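You operate a simulated robot arm through the tools that you are given. There is no shell and no other tool. Be economical: measure what you need, move in short steps, check, and stop when the job is done.

Carry out the task below with a simulated two-armed robot. There is one attempt and no reset: what you move stays moved.

## Task
Put the small weight on the chest top behind the cloth rolls away on the big green mat. Open the tape drawer, put the green tape roll on the chest top behind the cloth rolls away in the inside of the tape drawer, then shut the drawer. Put the red book on the chest top behind the cloth rolls away on the big green mat. Fetch the brass block from the chest top behind the cloth rolls and set it on top of the green sleeve. Fetch the teal tall roll from the chest top behind the cloth rolls and stand it on the bench top behind the wooden press. Fetch the purple clip and set it on the big green mat. Open the braid drawer, put the red braid card from the inside of the braid drawer on the bench top beside the drying rack, then shut the drawer. Open the ribbon drawer, fetch the pink spool from the inside of the ribbon drawer and set it on the top of the low bench, then shut the drawer. Pull the board drawer open. The order is free. Set down upright: tall roll.

It is judged by the outcome, as a careful person would: the job done as asked, and still so three seconds after it is handed in. It fails if anything else is knocked over, pushed out of place, dropped, spilled or broken. Flat cloth is picked up by pressing the open fingertips on it (5 to 10 N) and closing them slowly along it; thin cloth reads only 2 to 8 mm in the jaws.

## Robot
Two 6-joint arms with three-finger grippers on one trunk, on a base that drives. Base frame: it is fixed to the floor where the robot stands at the start and does not move with it; the origin is under the middle of the robot, x ahead of it, y to its left, z up; the surface under the hand at the start is at about z = 93. Units: cm, degrees, N and s.
The left shoulder is at the start at [4, 14.6, 137], the right one opposite. With the tool pointing down near the work surface each hand reaches from about 48 to 58 cm from the robot's upright axis, wherever it stands, measured 20 degrees to its own side. Places, roughly: bench top behind the wooden press (17x42 cm) [-178, 46, 90]; bench top beside the drying rack (26x12 cm) [-162, -38, 90]; big green mat [310, 0, 90]; board drawer [150, 20, 80]; braid drawer [150, -50, 70]; brass block [75, -25, 100]; green sleeve (10x15x3 cm) [50, -40, 90]; green tape roll (6x6x3 cm) [70, 10, 90]; inside of the tape drawer [150, 80, 80]; pink spool (5x5x4 cm) [160, -50, 80]; purple clip (12x4x8 cm) [130, -50, 100]; red book (6x9x2 cm) [70, -10, 90]; red braid card (8x5x3 cm) [160, -60, 70]; ribbon drawer [150, -50, 80]; small weight (8x5x5 cm) [50, 10, 90]; tall roll [50, -25, 100]; tape drawer [150, 80, 80]; top of the low bench (72x13 cm) [226, 236, 44]. Payload 2.69 kg a hand.
The tool frame of a hand sits at the grasp point between the pads (the TCP): z along the fingers, y along the line on which they close. The tips reach 2.9 cm beyond it. The gripper opens to 12 cm. The gripper's body begins 7.8 cm behind the TCP.
Orientation is told as [roll, pitch, yaw] about the base's x, y, z axes, in that order, counted from this pose: with the fingers straight down and closing along the base's y, the tool's x points along the base's -x, its y along +y and its z along -z.

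## Interface
- The arms move only by the tool drive_tool. It takes "left_commands", "right_commands" or both (then of equal length, played together; a hand with none holds still); each is a list of rows, each an object (a shift or turn left out is 0, a gripper value left out holds the last) with "travel": the shift along the base's x, y, z in units of 150 mm (1.0 is 150 mm), a list of three; "angular": the turn, a rotation vector about the base's x, y, z in units of 120 degrees (1.0 is 120 degrees), a list of three; "jaw": the gripper command, from -1 (shut) to 1 (fully open), values between in proportion. In form: [{"travel": [x, y, z], "angular": [wx, wy, wz], "jaw": jaw}, ...]. A call has 1 to 20 rows; each row is the pose to reach, as a shift and turn from the pose commanded when the call began. A call with a number of a shift or a turn outside -1 to 1 is refused whole. A row lasts 0.2 s, in which the tool goes at most 5 cm and 8.6 degrees; a call with a longer step from one row to the next is refused whole, and so is a gripper value outside its range. A pose out of reach is approached as far as the arm can. The call stops where the force on the tool passes 40 N (or 10 N more than at its start, if that is more) or the arm is blocked; 0.2 s more then pass. The fingers move at their own pace and stop on an object; they squeeze with about 41 N. The grip force told is the motor's: it shows also when the fingers shut on nothing. Time passes only in rows, and 0.2 s behind the last, so rows that repeat a pose let the fingers close. It gives the time, the measured TCP pose, the force on the tool (base axes), the opening and the grip force at its end, in the units of the frame above (readings bear some noise), with the torque about the TCP (base axes, N m) and any sound that the robot's microphone picked up, and new pictures: "views" is both (left out), scene, wrist or none (wrist: the cameras of the hands that moved).
- Cameras (640 x 400 px; columns grow to the right, rows downward): "scene" is now at [9.34, -1.91, 157.44]; the picture's right is [-0.23, -0.97, -0.00], its down [-0.76, 0.18, -0.62] and it looks along [0.60, -0.14, -0.79] (base axes); focal length 282 px, centre (320, 200). "left" rides on the left gripper at [6.3, 0, -10.4] in its tool frame; the picture's right is [0.00, 1.00, 0.00], its down [-0.83, 0.00, -0.56] and it looks along [-0.56, 0.00, 0.83] (tool axes); focal length 275 px, centre (320, 200). "right" rides on the right gripper at [6.3, 0, -10.4] in its tool frame; the picture's right is [0.00, 1.00, 0.00], its down [-0.83, 0.00, -0.56] and it looks along [-0.56, 0.00, 0.83] (tool axes); focal length 275 px, centre (320, 200). There is no depth. A picture from a camera that has moved, and an enlarged one, comes with that camera's place and axes in the base frame and with its lens.
- slide_trunk(by): slides the trunk up (or, below 0, down) by that many cm; the arms and the scene camera ride with it, the base frame stays. It gives what a move gives, with no picture.
- roll_base(legs): drives the robot by 1 to 6 legs, each [ahead, turn to the left] in cm and degrees, along the robot's own axes; the way and the turn of a leg run together, so that a leg with both is an arc; at most 150 cm and 180 degrees a leg. The arms and the cameras ride along, it lands a little off, and it stops where it bumps. It gives what a move gives, and a new picture of the scene camera.
- aim_head(pan, tilt): turns the head with the scene camera to pan (to the left, within 86 degrees either way) and tilt (down, from -29 to 69), counted from straight ahead of the robot. It gives what a move gives, and a new picture of the scene camera.
- zoom(camera, box): a new picture of the part [left, top, right, bottom] of that camera's present view, enlarged. No time passes.
- job_done(): hands the job in; it is judged then, once.

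Work in short steps. Places have to be worked out from the pictures, the camera data and where the tool is seen: move nearer, look again, correct. Check each grasp and each placing, and mend what went wrong. You have 556 turns and 360 pictures in all, those below and enlarged ones among them. Open the grippers and draw the arms clear of the work before you hand the job in, unless the task says otherwise; then end with one line.

The tools are called after "Request:" as name(argument=value, ...) on one line, values as JSON. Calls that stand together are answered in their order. drive_tool: Moves the arms, as the interface text tells. Its arguments: {"type":"object","properties":{"left_commands":{"type":"array","items":{"type":"object","properties":{"travel":{"type":"array","items":{"type":"number"}},"angular":{"type":"array","items":{"type":"number"}},"jaw":{"type":"number"}}}},"right_commands":{"type":"array","items":{"type":"object","properties":{"travel":{"type":"array","items":{"type":"number"}},"angular":{"type":"array","items":{"type":"number"}},"jaw":{"type":"number"}}}},"views":{"type":"string","enum":["both","scene","wrist","none"]}},"required":[]} The other tools are called the same way: slide_trunk (by) slides the trunk up or down; roll_base (legs) drives the base; aim_head (pan, tilt) turns the head that bears the scene camera; zoom (camera, box) takes an enlarged picture of a part of a camera's view; job_done () hands the job in.

At the start:

```text
clock: 0.0
left_tcp_pos: [52.89, 1.39, 114.94]
left_tool_rot: [-0.1, 0.0, 0.0]
left_ft_force: [-0.2, -0.3, -0.5]
left_torque: [-0.02, 0.01, -0.03]
left_opening: 12.01
left_gripper_force: 0.1
right_tcp_pos: [40.04, -36.3, 100.04]
right_tool_rot: [0.1, 0.1, 0.0]
right_ft_force: [0.0, 0.0, -0.8]
right_torque: [-0.03, 0.0, 0.0]
right_opening: 11.97
right_gripper_force: 0.1
trunk travel left (down, up): [-49.7, 0.0]
robot x, y, heading: [-0.26, -0.24, 0.0]
head pan, tilt: [-13.4, 51.8]
```

scene: 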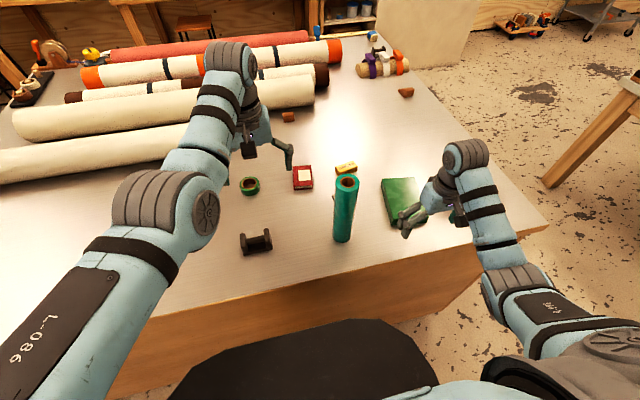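
right: 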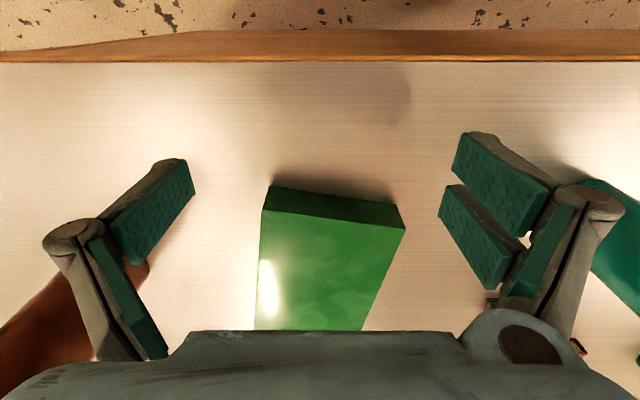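
left: 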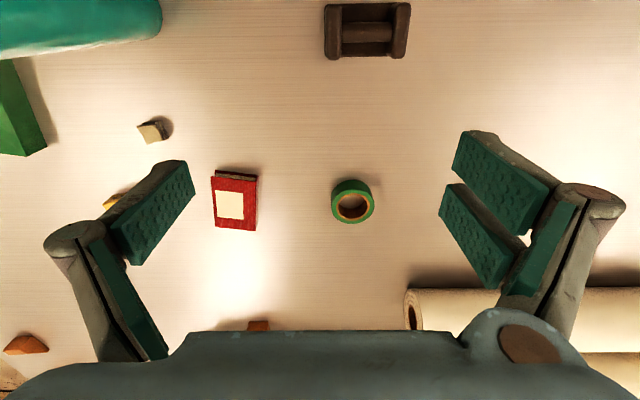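

I'll first look at the items on the chest top and then around the room, to plan the routes.

Request:
zoom(camera="scene", box=[220, 20, 440, 260])

Request:
aim_head(pan=-60, tilt=20)

Request:
aim_head(pan=0, tilt=20)

Request:
aim_head(pan=60, tilt=20)

```text
1.67 times, centred on (330, 140) of scene
camera zoom: at [9.34, -1.91, 157.44], right [-0.23, -0.97, 0.0], down [-0.76, 0.18, -0.62], along [0.6, -0.14, -0.79], focal length 469 px, centre (303, 300)
```

zoom: 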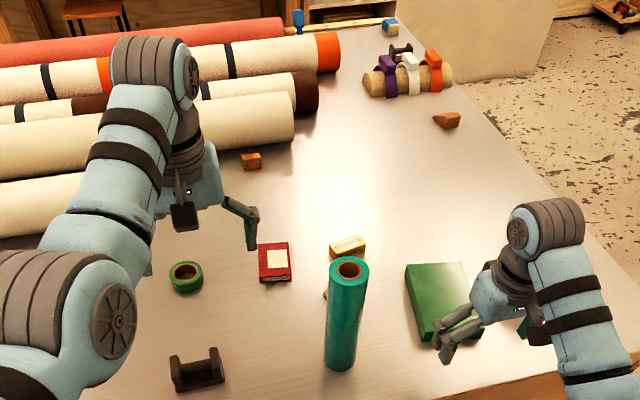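

```text
clock: 1.1
left_tcp_pos: [52.99, 1.3, 115.04]
left_tool_rot: [0.0, 0.0, 0.0]
left_ft_force: [-0.4, 0.3, 0.3]
left_torque: [0.0, 0.0, 0.03]
left_opening: 11.99
left_gripper_force: 0.0
right_tcp_pos: [40.16, -36.34, 99.92]
right_tool_rot: [0.1, 0.0, 0.0]
right_ft_force: [-0.2, 0.3, -0.1]
right_torque: [0.04, 0.01, 0.01]
right_opening: 11.99
right_gripper_force: 0.1
trunk travel left (down, up): [-49.7, 0.0]
robot x, y, heading: [0.03, -0.21, -0.0]
head pan, tilt: [-60.0, 20.0]
camera scene: at [6.67, -8.22, 162.22], right [-0.87, -0.5, 0.0], down [-0.17, 0.3, -0.94], along [0.47, -0.81, -0.34], focal length 282 px, centre (320, 200)
```

scene: 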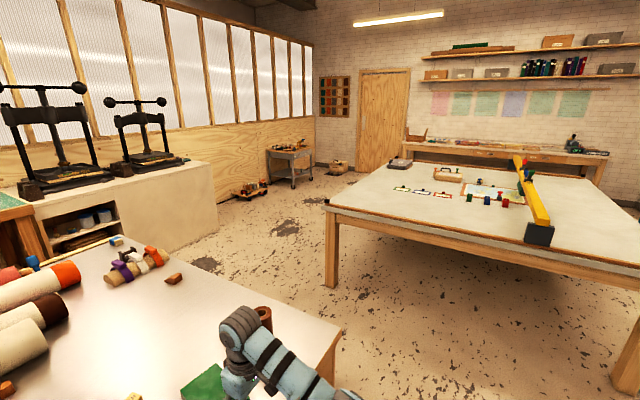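

```text
clock: 2.4
left_tcp_pos: [52.97, 1.36, 114.97]
left_tool_rot: [0.0, 0.0, -0.1]
left_ft_force: [0.1, 0.1, -0.1]
left_torque: [-0.03, 0.01, -0.03]
left_opening: 11.99
left_gripper_force: 0.0
right_tcp_pos: [40.16, -36.41, 100.06]
right_tool_rot: [-0.1, 0.0, 0.0]
right_ft_force: [0.4, 0.9, 0.1]
right_torque: [-0.01, 0.01, 0.0]
right_opening: 12.01
right_gripper_force: 0.1
trunk travel left (down, up): [-49.7, 0.0]
robot x, y, heading: [0.26, 0.0, -0.2]
head pan, tilt: [0.0, 20.0]
camera scene: at [11.32, -0.18, 162.23], right [0.0, -1.0, 0.0], down [-0.34, 0.0, -0.94], along [0.94, 0.0, -0.34], focal length 282 px, centre (320, 200)
```

scene: 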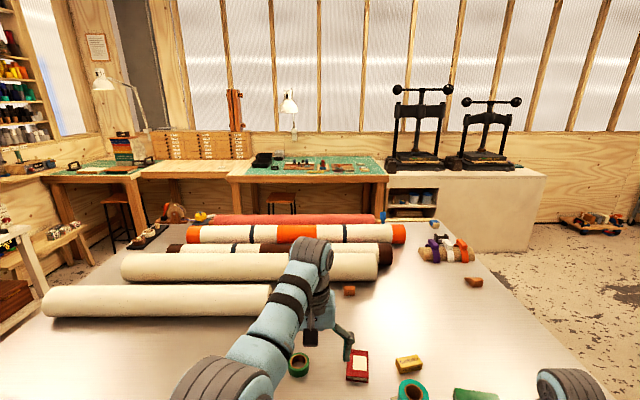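

```text
clock: 3.7
left_tcp_pos: [52.92, 1.37, 114.97]
left_tool_rot: [-0.1, 0.0, -0.1]
left_ft_force: [-0.6, -0.2, 0.1]
left_torque: [-0.04, 0.01, 0.0]
left_opening: 11.99
left_gripper_force: 0.1
right_tcp_pos: [40.08, -36.3, 99.99]
right_tool_rot: [0.0, 0.0, 0.1]
right_ft_force: [0.4, 0.1, -0.5]
right_torque: [0.0, -0.02, -0.03]
right_opening: 12.0
right_gripper_force: 0.0
trunk travel left (down, up): [-49.7, 0.0]
robot x, y, heading: [0.25, -0.34, 0.2]
head pan, tilt: [60.0, 20.0]
camera scene: at [6.67, 7.89, 162.23], right [0.87, -0.5, 0.0], down [-0.17, -0.3, -0.94], along [0.47, 0.81, -0.34], focal length 282 px, centre (320, 200)
```

scene: 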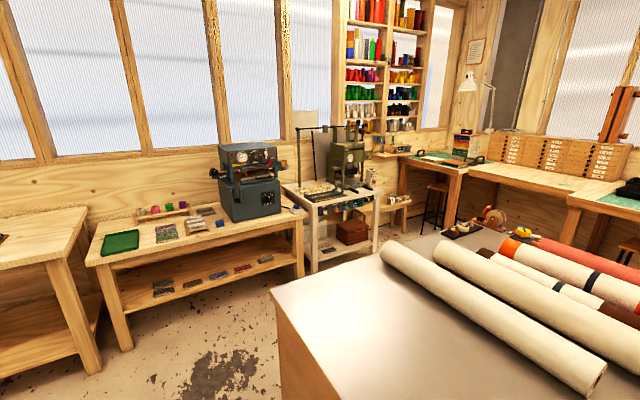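

Everything on the near chest top is located (weight ~[47,6], tape ~[67,6], book ~[67,-10], brass ~[67,-25], roll ~[46,-16]). I raise both hands clear and look down.

Request:
drive_tool(left_commands=[{"travel": [0, 0, 0.3]}, {"travel": [0, 0, 0.6]}, {"travel": [0, 0, 0.8]}, {"travel": [0, 0, 0.8]}], right_commands=[{"travel": [0, 0, 0.3]}, {"travel": [0, 0, 0.6]}, {"travel": [0, 0, 0.9]}, {"travel": [0, 0, 1.0]}], views="none")

Request:
aim_head(pan=-10, tilt=52)

Request:
roll_base(legs=[[8, 0]])

```text
clock: 4.7
left_tcp_pos: [52.37, 1.65, 126.96]
left_tool_rot: [0.0, 0.1, 0.1]
left_ft_force: [-0.8, -0.7, 0.2]
left_torque: [0.01, 0.05, 0.0]
left_opening: 12.01
left_gripper_force: 0.0
left hand out of reach, approached as far as the arm can: row 2, 3, 4
right_tcp_pos: [41.01, -40.73, 103.5]
right_tool_rot: [0.1, -0.2, 0.0]
right_ft_force: [0.0, 0.4, 0.1]
right_torque: [0.02, 0.01, 0.02]
right_opening: 12.0
right_gripper_force: 0.1
right hand out of reach, approached as far as the arm can: row 1, 2, 3, 4
trunk travel left (down, up): [-49.7, 0.0]
robot x, y, heading: [-0.12, -0.07, -0.0]
head pan, tilt: [60.0, 20.0]
```

```text
clock: 6.2
left_tcp_pos: [52.35, 1.68, 126.77]
left_tool_rot: [0.0, 0.0, 0.0]
left_ft_force: [-0.3, 0.3, 1.1]
left_torque: [0.0, 0.01, 0.0]
left_opening: 11.99
left_gripper_force: 0.1
right_tcp_pos: [41.16, -40.74, 103.42]
right_tool_rot: [0.1, -0.2, 0.1]
right_ft_force: [0.0, -0.7, 0.4]
right_torque: [0.0, -0.01, -0.02]
right_opening: 12.0
right_gripper_force: 0.0
trunk travel left (down, up): [-49.7, 0.0]
robot x, y, heading: [0.13, -0.08, -0.1]
head pan, tilt: [-10.0, 52.0]
camera scene: at [9.41, -1.46, 157.41], right [-0.17, -0.98, 0.0], down [-0.78, 0.14, -0.62], along [0.61, -0.11, -0.79], focal length 282 px, centre (320, 200)
```

scene: 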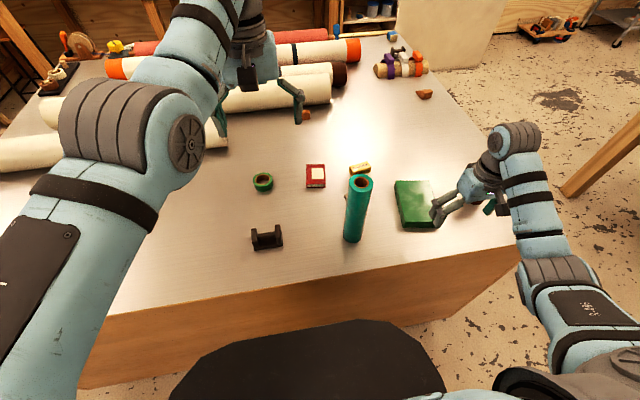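

```text
clock: 7.2
left_tcp_pos: [59.68, 1.16, 127.62]
left_tool_rot: [0.0, -0.5, 0.0]
left_ft_force: [0.2, -0.8, -1.0]
left_torque: [0.01, 0.0, -0.03]
left_opening: 11.97
left_gripper_force: 0.1
right_tcp_pos: [48.09, -40.89, 103.8]
right_tool_rot: [0.0, -0.7, 0.0]
right_ft_force: [1.7, -2.3, -0.9]
right_torque: [0.2, 0.15, 0.03]
right_opening: 12.0
right_gripper_force: 0.0
trunk travel left (down, up): [-49.7, 0.0]
robot x, y, heading: [7.9, -0.01, -0.2]
head pan, tilt: [-10.0, 52.0]
camera scene: at [16.87, -1.63, 157.43], right [-0.17, -0.98, 0.0], down [-0.77, 0.14, -0.62], along [0.61, -0.11, -0.79], focal length 282 px, centre (320, 200)
```

scene: 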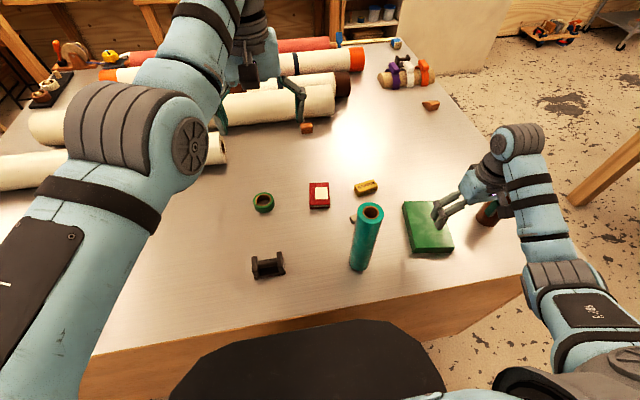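

Driving works; I edge a bit further ahead so the items at x≈67 come within reach.

Request:
roll_base(legs=[[5, 0]])

```text
clock: 8.2
left_tcp_pos: [62.86, 1.22, 127.84]
left_tool_rot: [0.0, -0.7, -0.2]
left_ft_force: [-1.6, -0.1, 0.4]
left_torque: [-0.04, 0.0, -0.01]
left_opening: 11.98
left_gripper_force: 0.0
right_tcp_pos: [51.25, -40.84, 104.12]
right_tool_rot: [-0.1, -0.9, 0.0]
right_ft_force: [-0.5, 0.3, -0.1]
right_torque: [0.03, -0.06, -0.02]
right_opening: 12.0
right_gripper_force: 0.1
trunk travel left (down, up): [-49.7, 0.0]
robot x, y, heading: [11.44, 0.05, -0.0]
head pan, tilt: [-10.0, 52.0]
stopped in leg 1: the robot was blocked; the commanded pose is now the measured one
camera scene: at [20.01, -1.44, 157.47], right [-0.18, -0.98, 0.0], down [-0.77, 0.14, -0.62], along [0.61, -0.11, -0.78], focal length 282 px, centre (320, 200)
```

scene: 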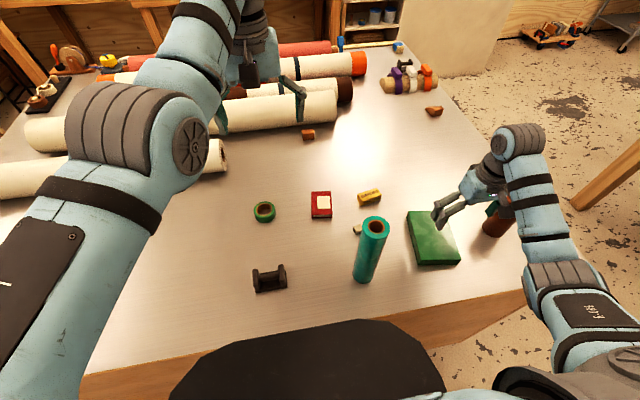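

The base is now touching the chest, at x≈11.4. The brass block works out at about [67.5,-24.2] with its long axis yawed ~20°. I move the right hand over it, high, with the wrist turned 20°.

Request:
drive_tool(right_commands=[{"travel": [0.25, 0.1, 0.1], "angular": [0, 0, 0.04]}, {"travel": [0.5, 0.3, 0.3], "angular": [0, 0, 0.1]}, {"travel": [0.75, 0.6, 0.5], "angular": [0, 0, 0.167]}, {"travel": [0.9, 0.8, 0.6], "angular": [0, 0, 0.167]}, {"travel": [0.98, 0.95, 0.6], "angular": [0, 0, 0.167]}])

```text
refused: row 2 steps farther than a row can; nothing moved
```

Request:
drive_tool(right_commands=[{"travel": [0.2, 0.1, 0.1], "angular": [0, 0, 0.04]}, {"travel": [0.4, 0.25, 0.2], "angular": [0, 0, 0.1]}, {"travel": [0.6, 0.4, 0.3], "angular": [0, 0, 0.167]}, {"travel": [0.75, 0.6, 0.4], "angular": [0, 0, 0.167]}, {"travel": [0.9, 0.8, 0.5], "angular": [0, 0, 0.167]}, {"travel": [0.98, 0.95, 0.5], "angular": [0, 0, 0.167]}, {"travel": [0.98, 0.95, 0.5], "angular": [0, 0, 0.167]}])

```text
clock: 9.8
left_tcp_pos: [63.81, 1.22, 127.47]
left_tool_rot: [0.0, -0.3, -0.1]
left_ft_force: [0.6, 0.0, -0.5]
left_torque: [-0.01, 0.03, 0.0]
left_opening: 11.99
left_gripper_force: 0.2
right_tcp_pos: [66.79, -26.55, 111.33]
right_tool_rot: [0.0, -0.4, 20.0]
right_ft_force: [-0.5, 0.1, -1.0]
right_torque: [0.0, 0.02, 0.01]
right_opening: 12.02
right_gripper_force: 0.1
right hand out of reach, approached as far as the arm can: row 1, 2, 3, 4
trunk travel left (down, up): [-49.7, 0.0]
robot x, y, heading: [11.84, -0.35, 0.1]
head pan, tilt: [-10.0, 52.0]
camera scene: at [21.15, -1.55, 157.4], right [-0.18, -0.98, 0.0], down [-0.78, 0.14, -0.61], along [0.61, -0.11, -0.79], focal length 282 px, centre (320, 200)
camera right: at [60.83, -28.69, 121.57], right [-0.35, 0.94, 0.0], down [0.78, 0.29, 0.56], along [0.53, 0.2, -0.83], focal length 275 px, centre (320, 200)
```

scene: 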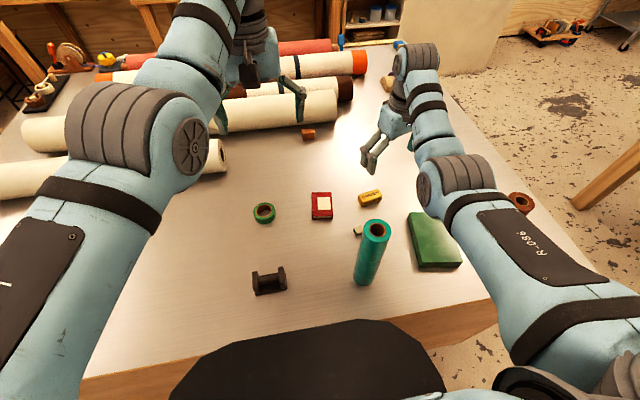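
right: 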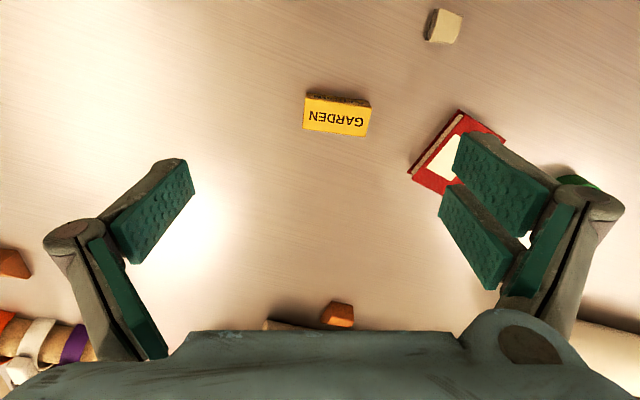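

The yellow "GARDEN" block is the brass block, about 1 cm ahead of and 2 cm to the left of the TCP. I centre on it and descend part of the way.

Request:
drive_tool(right_commands=[{"travel": [0.07, 0.14, -0.25], "angular": [0, 0, -0.03]}, {"travel": [0.07, 0.14, -0.5], "angular": [0, 0, -0.03]}, {"travel": [0.07, 0.14, -0.7], "angular": [0, 0, -0.03]}, {"travel": [0.07, 0.14, -0.7], "angular": [0, 0, -0.03]}], views="wrist")

```text
clock: 10.8
left_tcp_pos: [63.64, 1.31, 127.39]
left_tool_rot: [0.0, -0.3, -0.1]
left_ft_force: [0.0, 0.3, -0.2]
left_torque: [0.02, -0.03, 0.02]
left_opening: 12.02
left_gripper_force: 0.1
right_tcp_pos: [67.19, -24.43, 100.85]
right_tool_rot: [-0.1, -0.5, 16.4]
right_ft_force: [0.1, -0.7, -0.1]
right_torque: [-0.04, -0.03, 0.0]
right_opening: 12.01
right_gripper_force: 0.1
right hand out of reach, approached as far as the arm can: row 3, 4
trunk travel left (down, up): [-49.7, 0.0]
robot x, y, heading: [11.53, -0.11, -0.2]
head pan, tilt: [-10.0, 52.0]
camera right: at [61.22, -26.24, 111.14], right [-0.29, 0.96, 0.0], down [0.79, 0.24, 0.56], along [0.54, 0.16, -0.83], focal length 275 px, centre (320, 200)
```

right: 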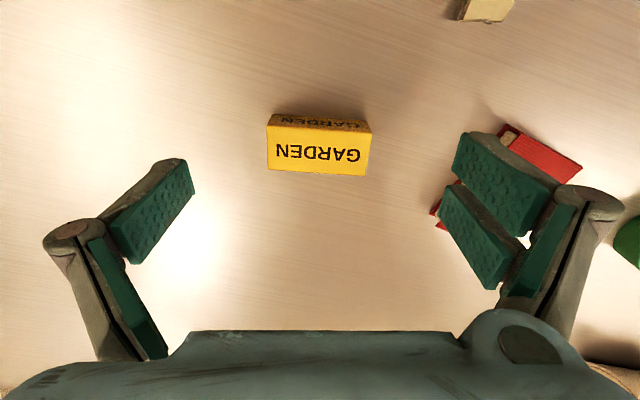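

The block is centred laterally, about 0.7 cm further ahead. I narrow the jaw to 9 cm and go down, asking for a bit more x.

Request:
drive_tool(right_commands=[{"travel": [0.08, 0, -0.1], "jaw": 0.5}, {"travel": [0.08, 0, -0.2], "jaw": 0.5}, {"travel": [0.08, 0, -0.28], "jaw": 0.5}, {"travel": [0.08, 0, -0.28], "jaw": 0.5}], views="wrist")

```text
clock: 11.8
left_tcp_pos: [63.71, 1.32, 127.53]
left_tool_rot: [0.0, -0.4, 0.0]
left_ft_force: [-0.4, -0.1, 1.3]
left_torque: [-0.03, 0.02, 0.01]
left_opening: 11.96
left_gripper_force: 0.1
right_tcp_pos: [66.32, -24.23, 97.6]
right_tool_rot: [0.0, -0.5, 16.5]
right_ft_force: [0.7, 0.0, -0.5]
right_torque: [0.04, 0.0, -0.03]
right_opening: 9.0
right_gripper_force: 0.1
right hand out of reach, approached as far as the arm can: row 1, 2, 3, 4
trunk travel left (down, up): [-49.7, 0.0]
robot x, y, heading: [11.68, -0.34, 0.1]
head pan, tilt: [-10.0, 52.0]
camera right: at [60.29, -26.03, 107.99], right [-0.29, 0.96, 0.0], down [0.79, 0.24, 0.56], along [0.54, 0.16, -0.83], focal length 275 px, centre (320, 200)
```

right: 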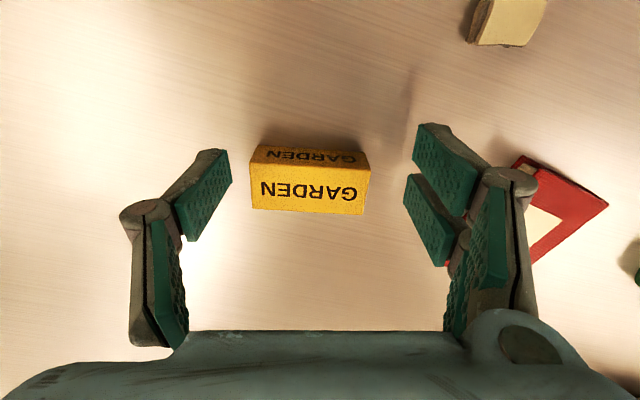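

Reach is limited at this height. I raise the hand, lower the trunk 12 cm to gain horizontal reach, and retry.

Request:
drive_tool(right_commands=[{"travel": [0.08, 0, 0.28]}, {"travel": [0.1, 0, 0.55]}, {"travel": [0.1, 0, 0.85]}, {"travel": [0.1, 0, 0.85]}], views="none")

Request:
slide_trunk(by=-12)

```text
clock: 12.8
left_tcp_pos: [63.71, 1.34, 127.4]
left_tool_rot: [0.0, -0.3, 0.0]
left_ft_force: [0.5, 1.1, 0.6]
left_torque: [-0.02, -0.02, 0.04]
left_opening: 12.03
left_gripper_force: 0.0
right_tcp_pos: [67.75, -24.48, 110.39]
right_tool_rot: [0.0, -0.5, 16.4]
right_ft_force: [-0.2, 0.2, -0.3]
right_torque: [-0.03, 0.0, -0.03]
right_opening: 9.0
right_gripper_force: 0.0
trunk travel left (down, up): [-49.7, 0.0]
robot x, y, heading: [11.45, -0.54, 0.0]
head pan, tilt: [-10.0, 52.0]
```

```text
clock: 14.3
left_tcp_pos: [63.67, 1.35, 115.5]
left_tool_rot: [0.0, -0.4, -0.2]
left_ft_force: [-0.4, -0.1, -0.1]
left_torque: [0.02, 0.0, -0.01]
left_opening: 11.98
left_gripper_force: 0.1
right_tcp_pos: [67.8, -24.54, 98.44]
right_tool_rot: [0.1, -0.4, 16.3]
right_ft_force: [-0.4, -0.6, 1.0]
right_torque: [0.01, -0.02, -0.02]
right_opening: 8.99
right_gripper_force: 0.1
trunk travel left (down, up): [-37.7, 12.0]
robot x, y, heading: [11.66, -0.4, -0.0]
head pan, tilt: [-10.0, 52.0]
```

Now at [67.8,-24.5,98.4] with reach to spare. I descend to about 96.6 and close.

Request:
drive_tool(right_commands=[{"travel": [0, 0.01, -0.06]}, {"travel": [0, 0.01, -0.12]}, {"travel": [0, 0.01, -0.12], "jaw": -1}, {"travel": [0, 0.01, -0.12], "jaw": -1}, {"travel": [0, 0.01, -0.12], "jaw": -1}], views="wrist")

```text
clock: 15.5
left_tcp_pos: [63.69, 1.29, 115.48]
left_tool_rot: [0.1, -0.4, -0.1]
left_ft_force: [1.0, 0.0, -0.3]
left_torque: [-0.01, 0.03, -0.02]
left_opening: 11.98
left_gripper_force: 0.1
right_tcp_pos: [67.75, -24.49, 96.55]
right_tool_rot: [0.0, -0.5, 16.5]
right_ft_force: [1.4, 0.8, 0.6]
right_torque: [0.09, -0.01, -0.04]
right_opening: 6.47
right_gripper_force: 40.8
trunk travel left (down, up): [-37.7, 12.0]
robot x, y, heading: [11.47, -0.12, -0.2]
head pan, tilt: [-10.0, 52.0]
camera right: at [61.76, -26.19, 106.88], right [-0.29, 0.96, 0.0], down [0.79, 0.24, 0.56], along [0.54, 0.16, -0.83], focal length 275 px, centre (320, 200)
```

right: 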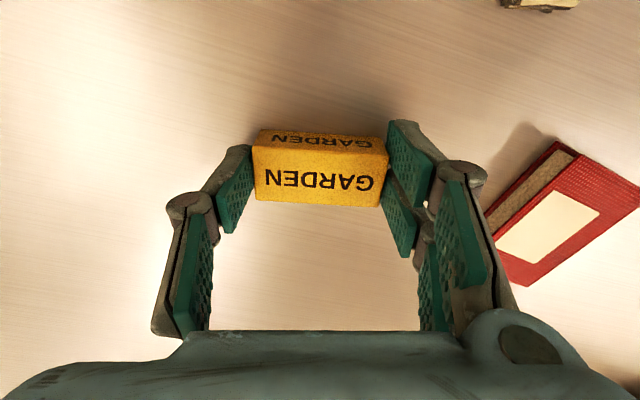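

Brass block gripped (6.5 cm). I lift it and carry it over the green sleeve, whose centre I put at about [52,-36.3], top z≈96.

Request:
drive_tool(right_commands=[{"travel": [0, 0, 0.25]}, {"travel": [0, 0, 0.5]}, {"travel": [-0.2, -0.15, 0.6], "angular": [0, 0, -0.05]}, {"travel": [-0.4, -0.35, 0.6], "angular": [0, 0, -0.1]}, {"travel": [-0.6, -0.5, 0.6], "angular": [0, 0, -0.15]}, {"travel": [-0.8, -0.65, 0.6], "angular": [0, 0, -0.2]}, {"travel": [-0.98, -0.78, 0.6], "angular": [0, 0, -0.22]}, {"travel": [-0.98, -0.78, 0.6], "angular": [0, 0, -0.22]}])

```text
clock: 17.3
left_tcp_pos: [63.73, 1.21, 115.49]
left_tool_rot: [0.0, -0.3, -0.1]
left_ft_force: [-0.7, -0.2, 0.0]
left_torque: [0.02, 0.0, -0.01]
left_opening: 12.0
left_gripper_force: 0.0
right_tcp_pos: [63.7, -39.7, 103.38]
right_tool_rot: [0.0, -0.5, -10.0]
right_ft_force: [-1.3, -0.3, -3.8]
right_torque: [0.01, 0.0, 0.0]
right_opening: 6.47
right_gripper_force: 41.1
right hand out of reach, approached as far as the arm can: row 3, 4, 5, 6, 7, 8
trunk travel left (down, up): [-37.7, 12.0]
robot x, y, heading: [11.89, -0.34, 0.0]
head pan, tilt: [-10.0, 52.0]
camera scene: at [21.09, -1.5, 145.41], right [-0.18, -0.98, 0.0], down [-0.78, 0.14, -0.61], along [0.61, -0.11, -0.79], focal length 282 px, centre (320, 200)
camera right: at [57.48, -38.45, 113.74], right [0.17, 0.99, 0.0], down [0.82, -0.14, 0.56], along [0.55, -0.1, -0.83], focal length 275 px, centre (320, 200)
```

scene: 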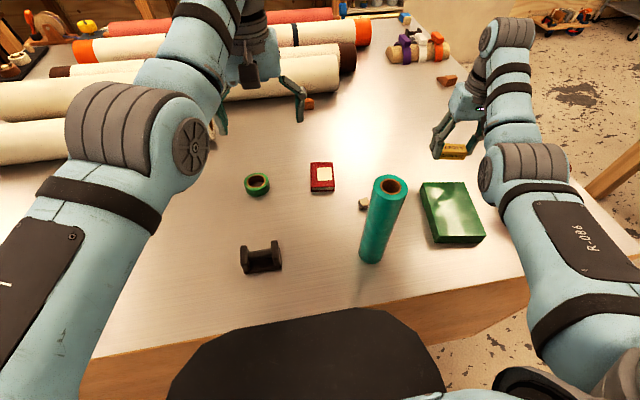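
right: 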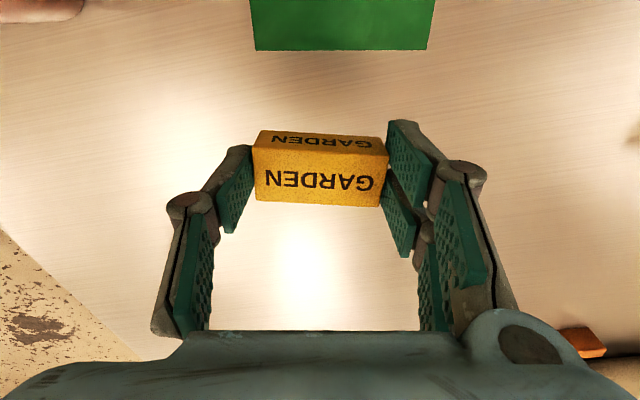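

At this trunk height the arm can't come in that close, so I back the base ~11.5 cm, which puts the hand over the sleeve.

Request:
roll_base(legs=[[-11.5, 0]])

Request:
drive_tool(right_commands=[{"travel": [0, 0.1, 0]}, {"travel": [0, 0.2, 0]}, {"travel": [0, 0.2, 0]}], views="both")

```text
clock: 18.5
left_tcp_pos: [52.92, 1.06, 115.13]
left_tool_rot: [0.0, 0.0, -0.3]
left_ft_force: [1.1, 0.0, -0.1]
left_torque: [0.03, 0.05, 0.0]
left_opening: 11.99
left_gripper_force: 0.1
right_tcp_pos: [52.72, -39.84, 103.2]
right_tool_rot: [0.0, -0.2, -10.0]
right_ft_force: [0.5, 0.0, -4.2]
right_torque: [0.01, 0.04, -0.04]
right_opening: 6.45
right_gripper_force: 40.6
trunk travel left (down, up): [-37.7, 12.0]
robot x, y, heading: [0.27, -0.28, -0.1]
head pan, tilt: [-10.0, 52.0]
camera scene: at [10.36, -1.63, 145.36], right [-0.18, -0.98, 0.0], down [-0.78, 0.14, -0.61], along [0.6, -0.11, -0.79], focal length 282 px, centre (320, 200)
```

scene: 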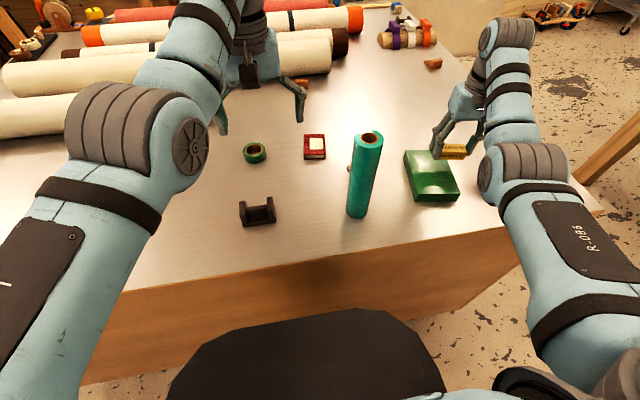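

```text
clock: 19.3
left_tcp_pos: [52.17, 1.2, 115.53]
left_tool_rot: [0.1, -0.3, -0.2]
left_ft_force: [-0.5, 0.2, -0.1]
left_torque: [0.0, -0.01, -0.04]
left_opening: 11.99
left_gripper_force: 0.0
right_tcp_pos: [52.99, -36.96, 103.21]
right_tool_rot: [0.0, -0.5, -10.1]
right_ft_force: [-0.6, -0.1, -3.9]
right_torque: [0.02, -0.01, 0.01]
right_opening: 6.42
right_gripper_force: 41.2
right hand out of reach, approached as far as the arm can: row 1, 2, 3
trunk travel left (down, up): [-37.7, 12.0]
robot x, y, heading: [-0.0, -0.11, -0.1]
head pan, tilt: [-10.0, 52.0]
camera scene: at [9.56, -1.57, 145.42], right [-0.18, -0.98, 0.0], down [-0.78, 0.14, -0.62], along [0.61, -0.11, -0.79], focal length 282 px, centre (320, 200)
camera right: at [46.83, -35.84, 113.54], right [0.17, 0.99, 0.0], down [0.81, -0.14, 0.56], along [0.55, -0.1, -0.83], focal length 275 px, centre (320, 200)
```

scene: 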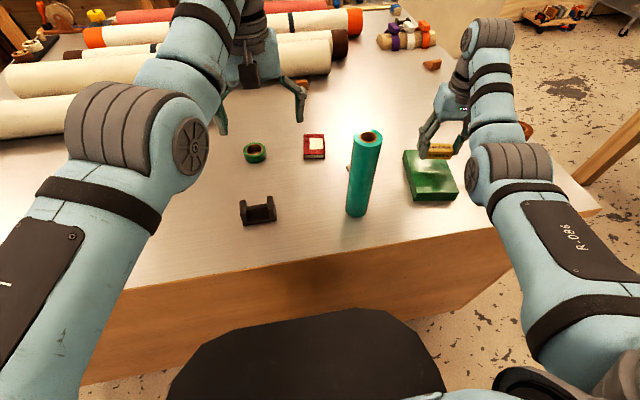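
right: 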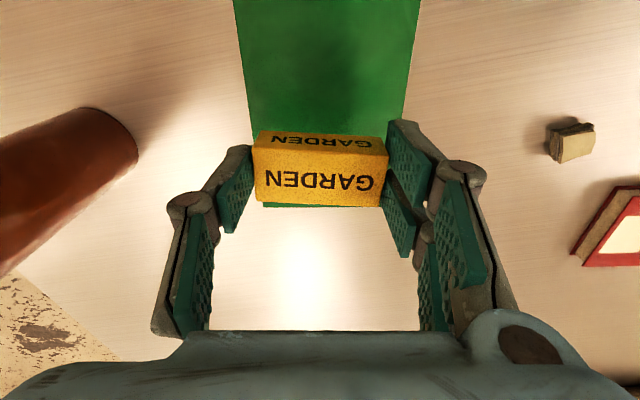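

The block is over the sleeve and well centred across it. I lower it to just touch, watching the force.

Request:
drive_tool(right_commands=[{"travel": [0, 0.2, -0.1]}, {"travel": [0, 0.2, -0.19]}, {"travel": [0, 0.2, -0.21]}, {"travel": [0, 0.2, -0.21]}], views="wrist")

```text
clock: 20.3
left_tcp_pos: [52.28, 1.25, 115.44]
left_tool_rot: [0.0, -0.3, -0.2]
left_ft_force: [0.6, 0.2, -0.5]
left_torque: [0.01, 0.04, -0.01]
left_opening: 11.99
left_gripper_force: 0.0
right_tcp_pos: [53.19, -34.0, 99.93]
right_tool_rot: [0.1, -0.5, -10.0]
right_ft_force: [0.0, -0.5, -3.4]
right_torque: [0.0, 0.01, -0.02]
right_opening: 6.41
right_gripper_force: 40.6
right hand out of reach, approached as far as the arm can: row 1
trunk travel left (down, up): [-37.7, 12.0]
robot x, y, heading: [0.15, -0.3, -0.1]
head pan, tilt: [-10.0, 52.0]
camera right: at [47.06, -32.81, 110.3], right [0.17, 0.99, 0.0], down [0.82, -0.14, 0.56], along [0.55, -0.1, -0.83], focal length 275 px, centre (320, 200)
```

right: 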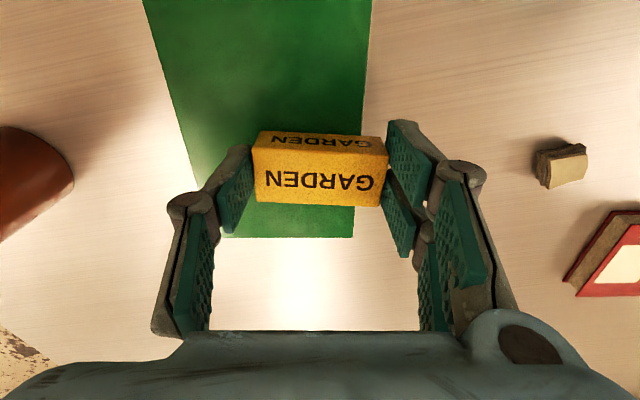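

It shifted 3 cm too far left; I move back to y≈-36.8.

Request:
drive_tool(right_commands=[{"travel": [-0.05, -0.1, 0.02]}, {"travel": [-0.06, -0.19, 0.02]}, {"travel": [-0.06, -0.19, 0.0]}], views="wrist")

```text
clock: 21.1
left_tcp_pos: [52.3, 1.17, 115.43]
left_tool_rot: [0.0, -0.3, -0.2]
left_ft_force: [-1.3, 0.4, -0.8]
left_torque: [0.01, 0.0, 0.01]
left_opening: 11.97
left_gripper_force: 0.0
right_tcp_pos: [52.43, -36.89, 99.97]
right_tool_rot: [0.0, -0.4, -10.0]
right_ft_force: [-0.8, 0.9, -3.9]
right_torque: [0.02, 0.04, 0.01]
right_opening: 6.44
right_gripper_force: 41.2
trunk travel left (down, up): [-37.7, 12.0]
robot x, y, heading: [0.34, 0.15, -0.2]
head pan, tilt: [-10.0, 52.0]
camera right: at [46.15, -35.68, 110.33], right [0.17, 0.99, 0.0], down [0.82, -0.14, 0.56], along [0.55, -0.1, -0.83], focal length 275 px, centre (320, 200)
```

right: 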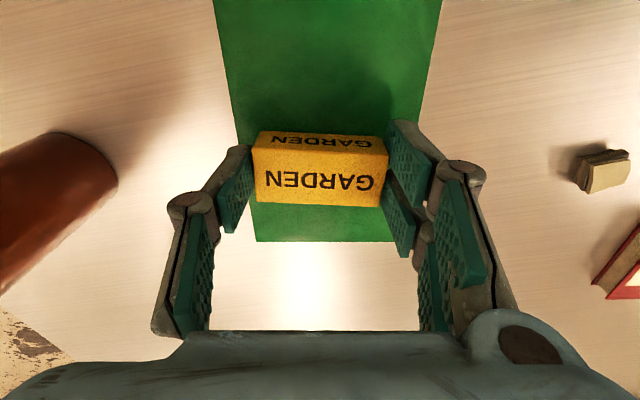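

Centred. I lower until contact, then release and lift.

Request:
drive_tool(right_commands=[{"travel": [0, 0, -0.02]}, {"travel": [0, 0, -0.035]}, {"travel": [0, 0, -0.05]}, {"travel": [0, 0, -0.05]}], views="none")

```text
clock: 22.1
left_tcp_pos: [52.21, 1.42, 115.51]
left_tool_rot: [-0.1, -0.5, -0.2]
left_ft_force: [0.2, -0.5, -0.6]
left_torque: [0.01, -0.01, 0.0]
left_opening: 12.03
left_gripper_force: 0.2
right_tcp_pos: [52.17, -36.83, 99.4]
right_tool_rot: [0.0, -0.7, -10.0]
right_ft_force: [6.1, -4.8, 21.1]
right_torque: [0.03, -0.07, -0.11]
right_opening: 6.4
right_gripper_force: 40.6
trunk travel left (down, up): [-37.7, 12.0]
robot x, y, heading: [0.2, -0.15, -0.2]
head pan, tilt: [-10.0, 52.0]
```

Contact (force up to 21 N). I ease up slightly, open, and withdraw upward.

Request:
drive_tool(right_commands=[{"travel": [0.015, 0, 0.02]}, {"travel": [0.015, 0, 0.02], "jaw": 0.4}, {"travel": [0.015, 0, 0.02], "jaw": 0.4}, {"travel": [0.015, 0, 0.02], "jaw": 0.4}, {"travel": [0.015, 0, 0.3]}, {"travel": [0.1, 0, 0.5]}, {"travel": [0.1, 0, 0.5]}])

```text
clock: 23.7
left_tcp_pos: [52.28, 1.23, 115.45]
left_tool_rot: [0.0, -0.2, -0.2]
left_ft_force: [0.5, 0.9, 0.6]
left_torque: [0.01, -0.04, 0.02]
left_opening: 12.02
left_gripper_force: 0.0
right_tcp_pos: [54.01, -36.59, 106.75]
right_tool_rot: [0.0, -0.3, -10.0]
right_ft_force: [0.6, -0.2, 0.3]
right_torque: [-0.01, -0.03, -0.01]
right_opening: 8.4
right_gripper_force: 0.0
right hand out of reach, approached as far as the arm can: row 5
trunk travel left (down, up): [-37.7, 12.0]
robot x, y, heading: [0.23, -0.02, -0.2]
head pan, tilt: [-10.0, 52.0]
camera scene: at [9.64, -1.52, 145.42], right [-0.18, -0.98, 0.0], down [-0.78, 0.14, -0.62], along [0.61, -0.11, -0.79], focal length 282 px, centre (320, 200)
camera right: at [47.79, -35.46, 117.11], right [0.17, 0.99, 0.0], down [0.82, -0.14, 0.56], along [0.55, -0.1, -0.83], focal length 275 px, centre (320, 200)
```

scene: 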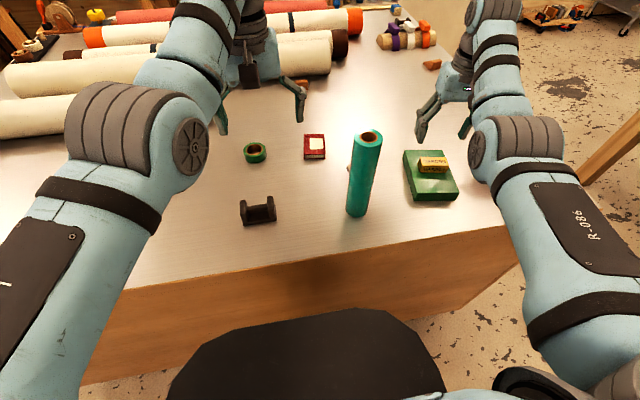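
right: 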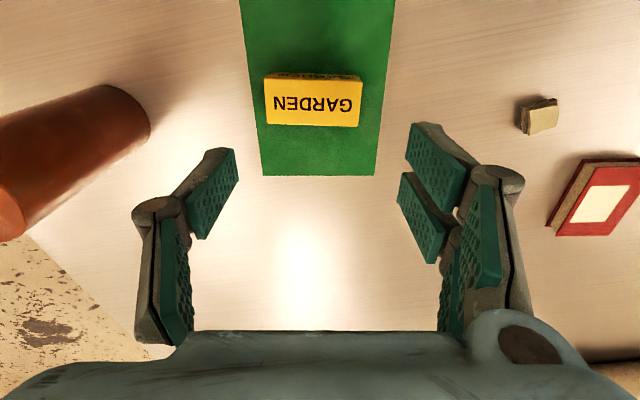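

The brass block sits squarely on the green sleeve. The roll would obstruct the right arm's reach to the book, so I'll take the tall roll (right hand) and weight (left hand) first, backing off 10 cm for good arm geometry.

Request:
roll_base(legs=[[-10, 0]])

```text
clock: 24.9
left_tcp_pos: [43.02, 1.25, 115.19]
left_tool_rot: [0.1, 0.0, -0.2]
left_ft_force: [0.3, -0.7, -0.3]
left_torque: [-0.01, 0.05, -0.01]
left_opening: 11.98
left_gripper_force: 0.1
right_tcp_pos: [44.75, -36.57, 106.51]
right_tool_rot: [-0.1, -0.2, -10.0]
right_ft_force: [0.9, -0.4, -1.2]
right_torque: [-0.01, 0.05, 0.02]
right_opening: 8.38
right_gripper_force: 0.1
trunk travel left (down, up): [-37.7, 12.0]
robot x, y, heading: [-9.86, -0.14, -0.2]
head pan, tilt: [-10.0, 52.0]
camera scene: at [0.5, -1.5, 145.36], right [-0.18, -0.98, 0.0], down [-0.78, 0.14, -0.61], along [0.6, -0.11, -0.79], focal length 282 px, centre (320, 200)
```

scene: 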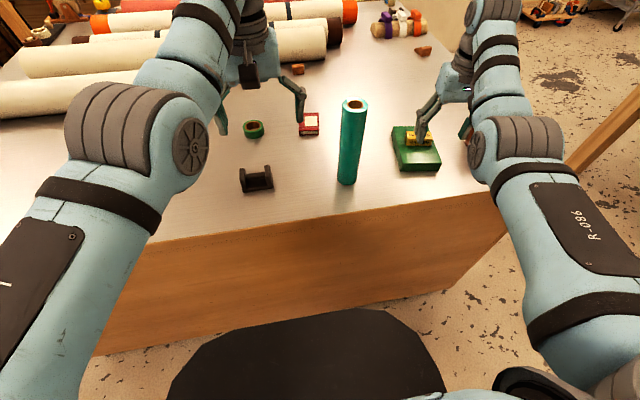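

Roll centre ≈[46.3,-16.3], top ≈113.6. I raise the trunk to come at it from above, and move the right hand over it with a 9 cm jaw.

Request:
slide_trunk(by=12)

Request:
drive_tool(right_commands=[{"travel": [0.1, 0.2, 0.1], "angular": [0, 0, 0.04], "jaw": 0.55}, {"travel": [0.1, 0.45, 0.15], "angular": [0, 0, 0.083]}, {"travel": [0.1, 0.7, 0.15], "angular": [0, 0, 0.083]}, {"travel": [0.1, 0.98, 0.15], "angular": [0, 0, 0.083]}, {"travel": [0.1, 0.98, 0.15], "angular": [0, 0, 0.083]}])

```text
clock: 26.4
left_tcp_pos: [42.39, 1.23, 127.51]
left_tool_rot: [-0.1, -0.3, -0.3]
left_ft_force: [-0.1, -0.1, 0.7]
left_torque: [-0.02, -0.02, -0.05]
left_opening: 12.0
left_gripper_force: 0.0
right_tcp_pos: [44.05, -36.51, 118.75]
right_tool_rot: [-0.1, -0.4, -10.0]
right_ft_force: [0.2, -0.5, -0.4]
right_torque: [0.03, -0.02, 0.01]
right_opening: 8.4
right_gripper_force: 0.1
trunk travel left (down, up): [-49.7, 0.0]
robot x, y, heading: [-9.87, -0.11, -0.2]
head pan, tilt: [-10.0, 52.0]
```

```text
clock: 27.6
left_tcp_pos: [42.33, 1.34, 127.42]
left_tool_rot: [0.0, -0.3, -0.2]
left_ft_force: [0.9, 0.5, -0.3]
left_torque: [0.0, 0.03, 0.03]
left_opening: 11.99
left_gripper_force: 0.1
right_tcp_pos: [46.54, -21.84, 121.13]
right_tool_rot: [-0.2, -0.3, 0.0]
right_ft_force: [0.0, 0.1, -0.8]
right_torque: [-0.01, 0.02, -0.03]
right_opening: 9.31
right_gripper_force: 0.0
right hand out of reach, approached as far as the arm can: row 2, 3, 4, 5
trunk travel left (down, up): [-49.7, 0.0]
robot x, y, heading: [-9.56, -0.33, -0.1]
head pan, tilt: [-10.0, 52.0]
camera scene: at [-0.3, -1.39, 157.41], right [-0.18, -0.98, 0.0], down [-0.78, 0.14, -0.62], along [0.61, -0.11, -0.79], focal length 282 px, centre (320, 200)
camera right: at [40.26, -21.85, 131.33], right [0.0, 1.0, 0.0], down [0.83, 0.0, 0.56], along [0.56, 0.0, -0.83], focal length 275 px, centre (320, 200)
```

scene: 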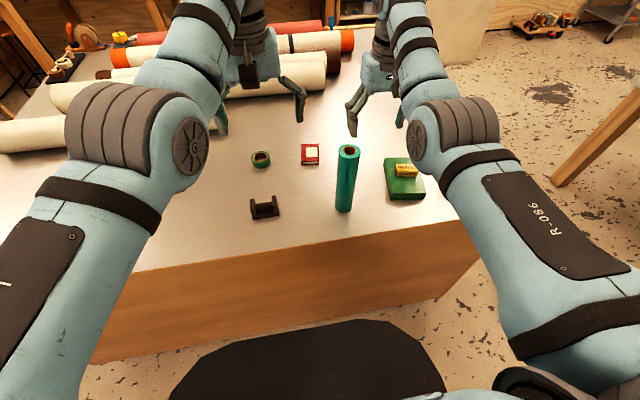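
right: 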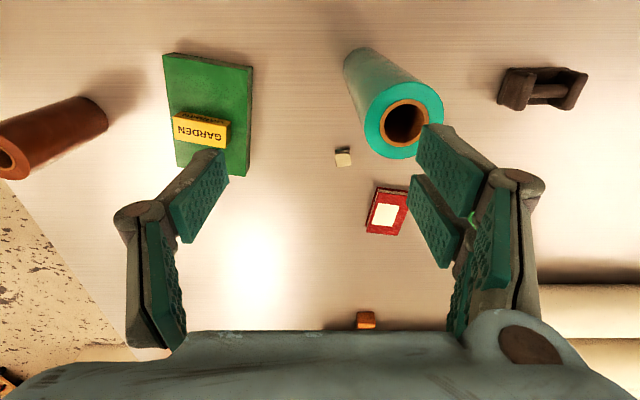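

The roll top centre comes out at [46.1,-16.3]. I centre above it, then check before descending.

Request:
drive_tool(right_commands=[{"travel": [0, 0.18, 0]}, {"travel": [0, 0.37, 0]}, {"travel": [0, 0.37, 0]}], views="wrist")

```text
clock: 28.4
left_tcp_pos: [42.44, 1.41, 127.39]
left_tool_rot: [0.0, -0.3, -0.2]
left_ft_force: [0.5, -0.2, -0.3]
left_torque: [0.03, 0.01, -0.04]
left_opening: 11.98
left_gripper_force: 0.0
right_tcp_pos: [46.37, -16.43, 121.02]
right_tool_rot: [-0.1, -0.5, 0.0]
right_ft_force: [0.1, 0.9, -0.6]
right_torque: [-0.03, -0.02, 0.02]
right_opening: 9.3
right_gripper_force: 0.0
trunk travel left (down, up): [-49.7, 0.0]
robot x, y, heading: [-10.02, -0.03, -0.2]
head pan, tilt: [-10.0, 52.0]
camera right: at [40.16, -16.36, 131.31], right [0.0, 1.0, 0.0], down [0.83, 0.0, 0.56], along [0.56, 0.0, -0.83], focal length 275 px, centre (320, 200)
```

right: 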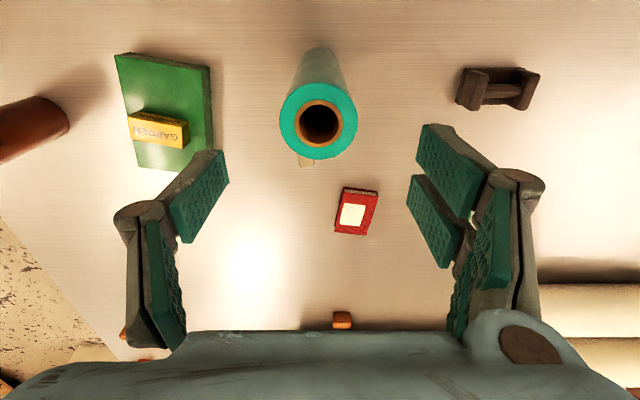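

Well centred. I descend to z≈108.5 and close.

Request:
drive_tool(right_commands=[{"travel": [-0.01, 0, -0.25]}, {"travel": [-0.01, 0, -0.5]}, {"travel": [-0.01, 0, -0.75]}, {"travel": [-0.01, 0, -0.85]}, {"travel": [-0.01, 0, -0.85], "jaw": -1}, {"travel": [-0.01, 0, -0.85], "jaw": -1}, {"travel": [-0.01, 0, -0.85], "jaw": -1}], views="wrist")

```text
clock: 30.0
left_tcp_pos: [42.39, 1.26, 127.37]
left_tool_rot: [0.0, -0.2, -0.2]
left_ft_force: [0.3, 0.8, 0.1]
left_torque: [0.01, 0.04, 0.02]
left_opening: 12.0
left_gripper_force: 0.0
right_tcp_pos: [46.28, -16.38, 108.33]
right_tool_rot: [-0.1, -0.4, 0.1]
right_ft_force: [1.0, 0.7, -0.6]
right_torque: [0.03, 0.02, 0.0]
right_opening: 4.9
right_gripper_force: 41.7
trunk travel left (down, up): [-49.7, 0.0]
robot x, y, heading: [-9.65, 0.25, -0.4]
head pan, tilt: [-10.0, 52.0]
camera right: at [39.98, -16.32, 118.61], right [0.0, 1.0, 0.0], down [0.83, 0.0, 0.56], along [0.56, 0.0, -0.83], focal length 275 px, centre (320, 200)
```

right: 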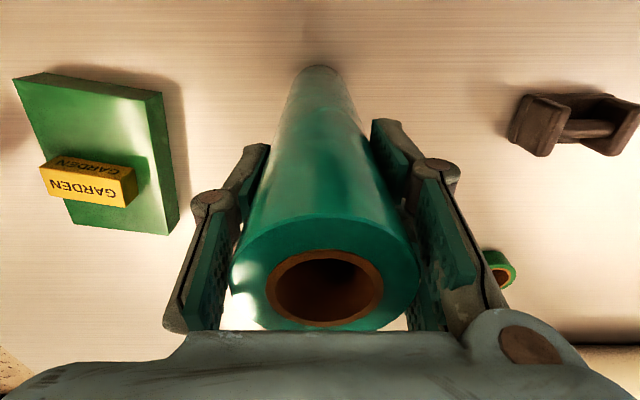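

Roll gripped (4.9 cm). I lift it 8 cm and swing it a bit right, while the left hand moves above the weight.

Request:
drive_tool(right_commands=[{"travel": [0, 0, 0.2]}, {"travel": [0, 0, 0.45]}, {"travel": [0, -0.2, 0.55]}, {"travel": [0, -0.4, 0.55]}, {"travel": [0, -0.5, 0.55]}], left_commands=[{"travel": [0.1, 0.1, -0.1]}, {"travel": [0.2, 0.2, -0.3]}, {"travel": [0.33, 0.3, -0.5]}, {"travel": [0.33, 0.3, -0.75]}, {"travel": [0.33, 0.3, -1.0]}])

```text
clock: 31.2
left_tcp_pos: [45.95, 6.56, 112.39]
left_tool_rot: [0.0, -0.3, -0.3]
left_ft_force: [0.1, -1.1, 0.3]
left_torque: [-0.02, -0.01, -0.01]
left_opening: 11.99
left_gripper_force: 0.1
left hand out of reach, approached as far as the arm can: row 2, 3, 4, 5
right_tcp_pos: [46.38, -24.0, 116.54]
right_tool_rot: [0.0, -0.2, 0.0]
right_ft_force: [-0.3, 0.3, -4.6]
right_torque: [0.02, 0.01, 0.01]
right_opening: 4.92
right_gripper_force: 40.4
trunk travel left (down, up): [-49.7, 0.0]
robot x, y, heading: [-9.79, -0.17, -0.2]
head pan, tilt: [-10.0, 52.0]
camera scene: at [-0.16, -1.57, 157.39], right [-0.18, -0.98, 0.0], down [-0.78, 0.14, -0.61], along [0.6, -0.11, -0.79], focal length 282 px, centre (320, 200)
camera right: at [40.22, -23.9, 126.88], right [0.0, 1.0, 0.0], down [0.83, 0.0, 0.56], along [0.56, 0.0, -0.83], focal length 275 px, centre (320, 200)
camera left: at [39.49, 6.65, 122.79], right [0.01, 1.0, 0.0], down [0.83, -0.01, 0.56], along [0.56, 0.0, -0.83], focal length 275 px, centre (320, 200)
```

scene: 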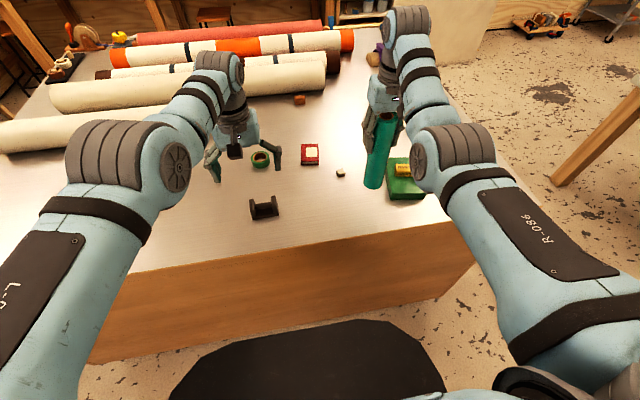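
right: 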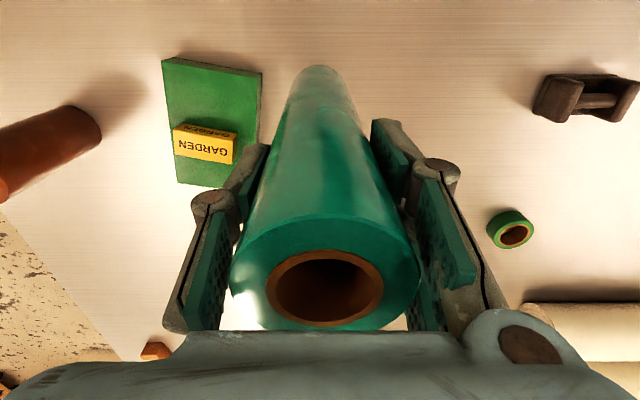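
left: 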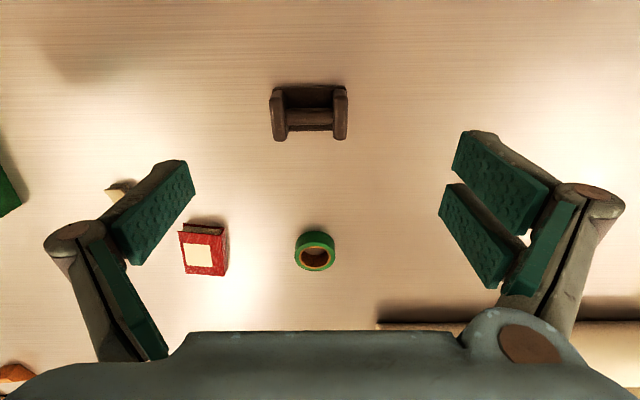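

Weight centre ≈[47.3,5.6]. I align and descend toward it with the jaw fully open.

Request:
drive_tool(left_commands=[{"travel": [0.09, -0.065, -0.25]}, {"travel": [0.09, -0.065, -0.5]}, {"travel": [0.09, -0.065, -0.7]}, {"travel": [0.09, -0.065, -0.7]}], views="wrist")

```text
clock: 32.2
left_tcp_pos: [44.53, 6.62, 102.6]
left_tool_rot: [0.0, -0.4, -0.1]
left_ft_force: [-0.5, 0.0, -1.0]
left_torque: [-0.02, 0.0, 0.0]
left_opening: 12.01
left_gripper_force: 0.1
left hand out of reach, approached as far as the arm can: row 1, 2, 3, 4
right_tcp_pos: [46.51, -23.8, 116.63]
right_tool_rot: [0.0, -0.4, 0.0]
right_ft_force: [-0.9, 0.5, -4.6]
right_torque: [-0.04, 0.01, 0.0]
right_opening: 4.96
right_gripper_force: 40.8
trunk travel left (down, up): [-49.7, 0.0]
robot x, y, heading: [-9.77, 0.24, -0.4]
head pan, tilt: [-10.0, 52.0]
camera left: at [38.1, 6.75, 112.93], right [0.01, 1.0, 0.0], down [0.83, -0.01, 0.56], along [0.56, 0.0, -0.83], focal length 275 px, centre (320, 200)
```

left: 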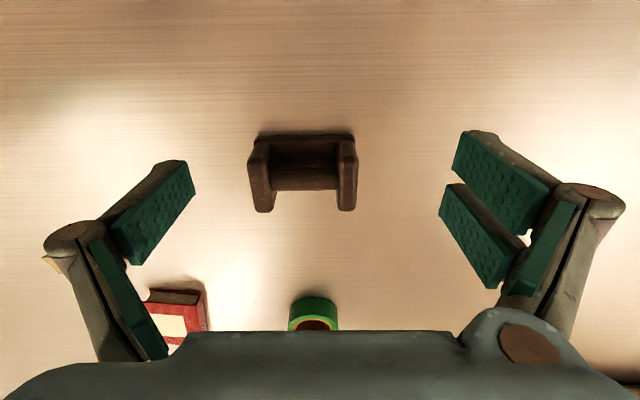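

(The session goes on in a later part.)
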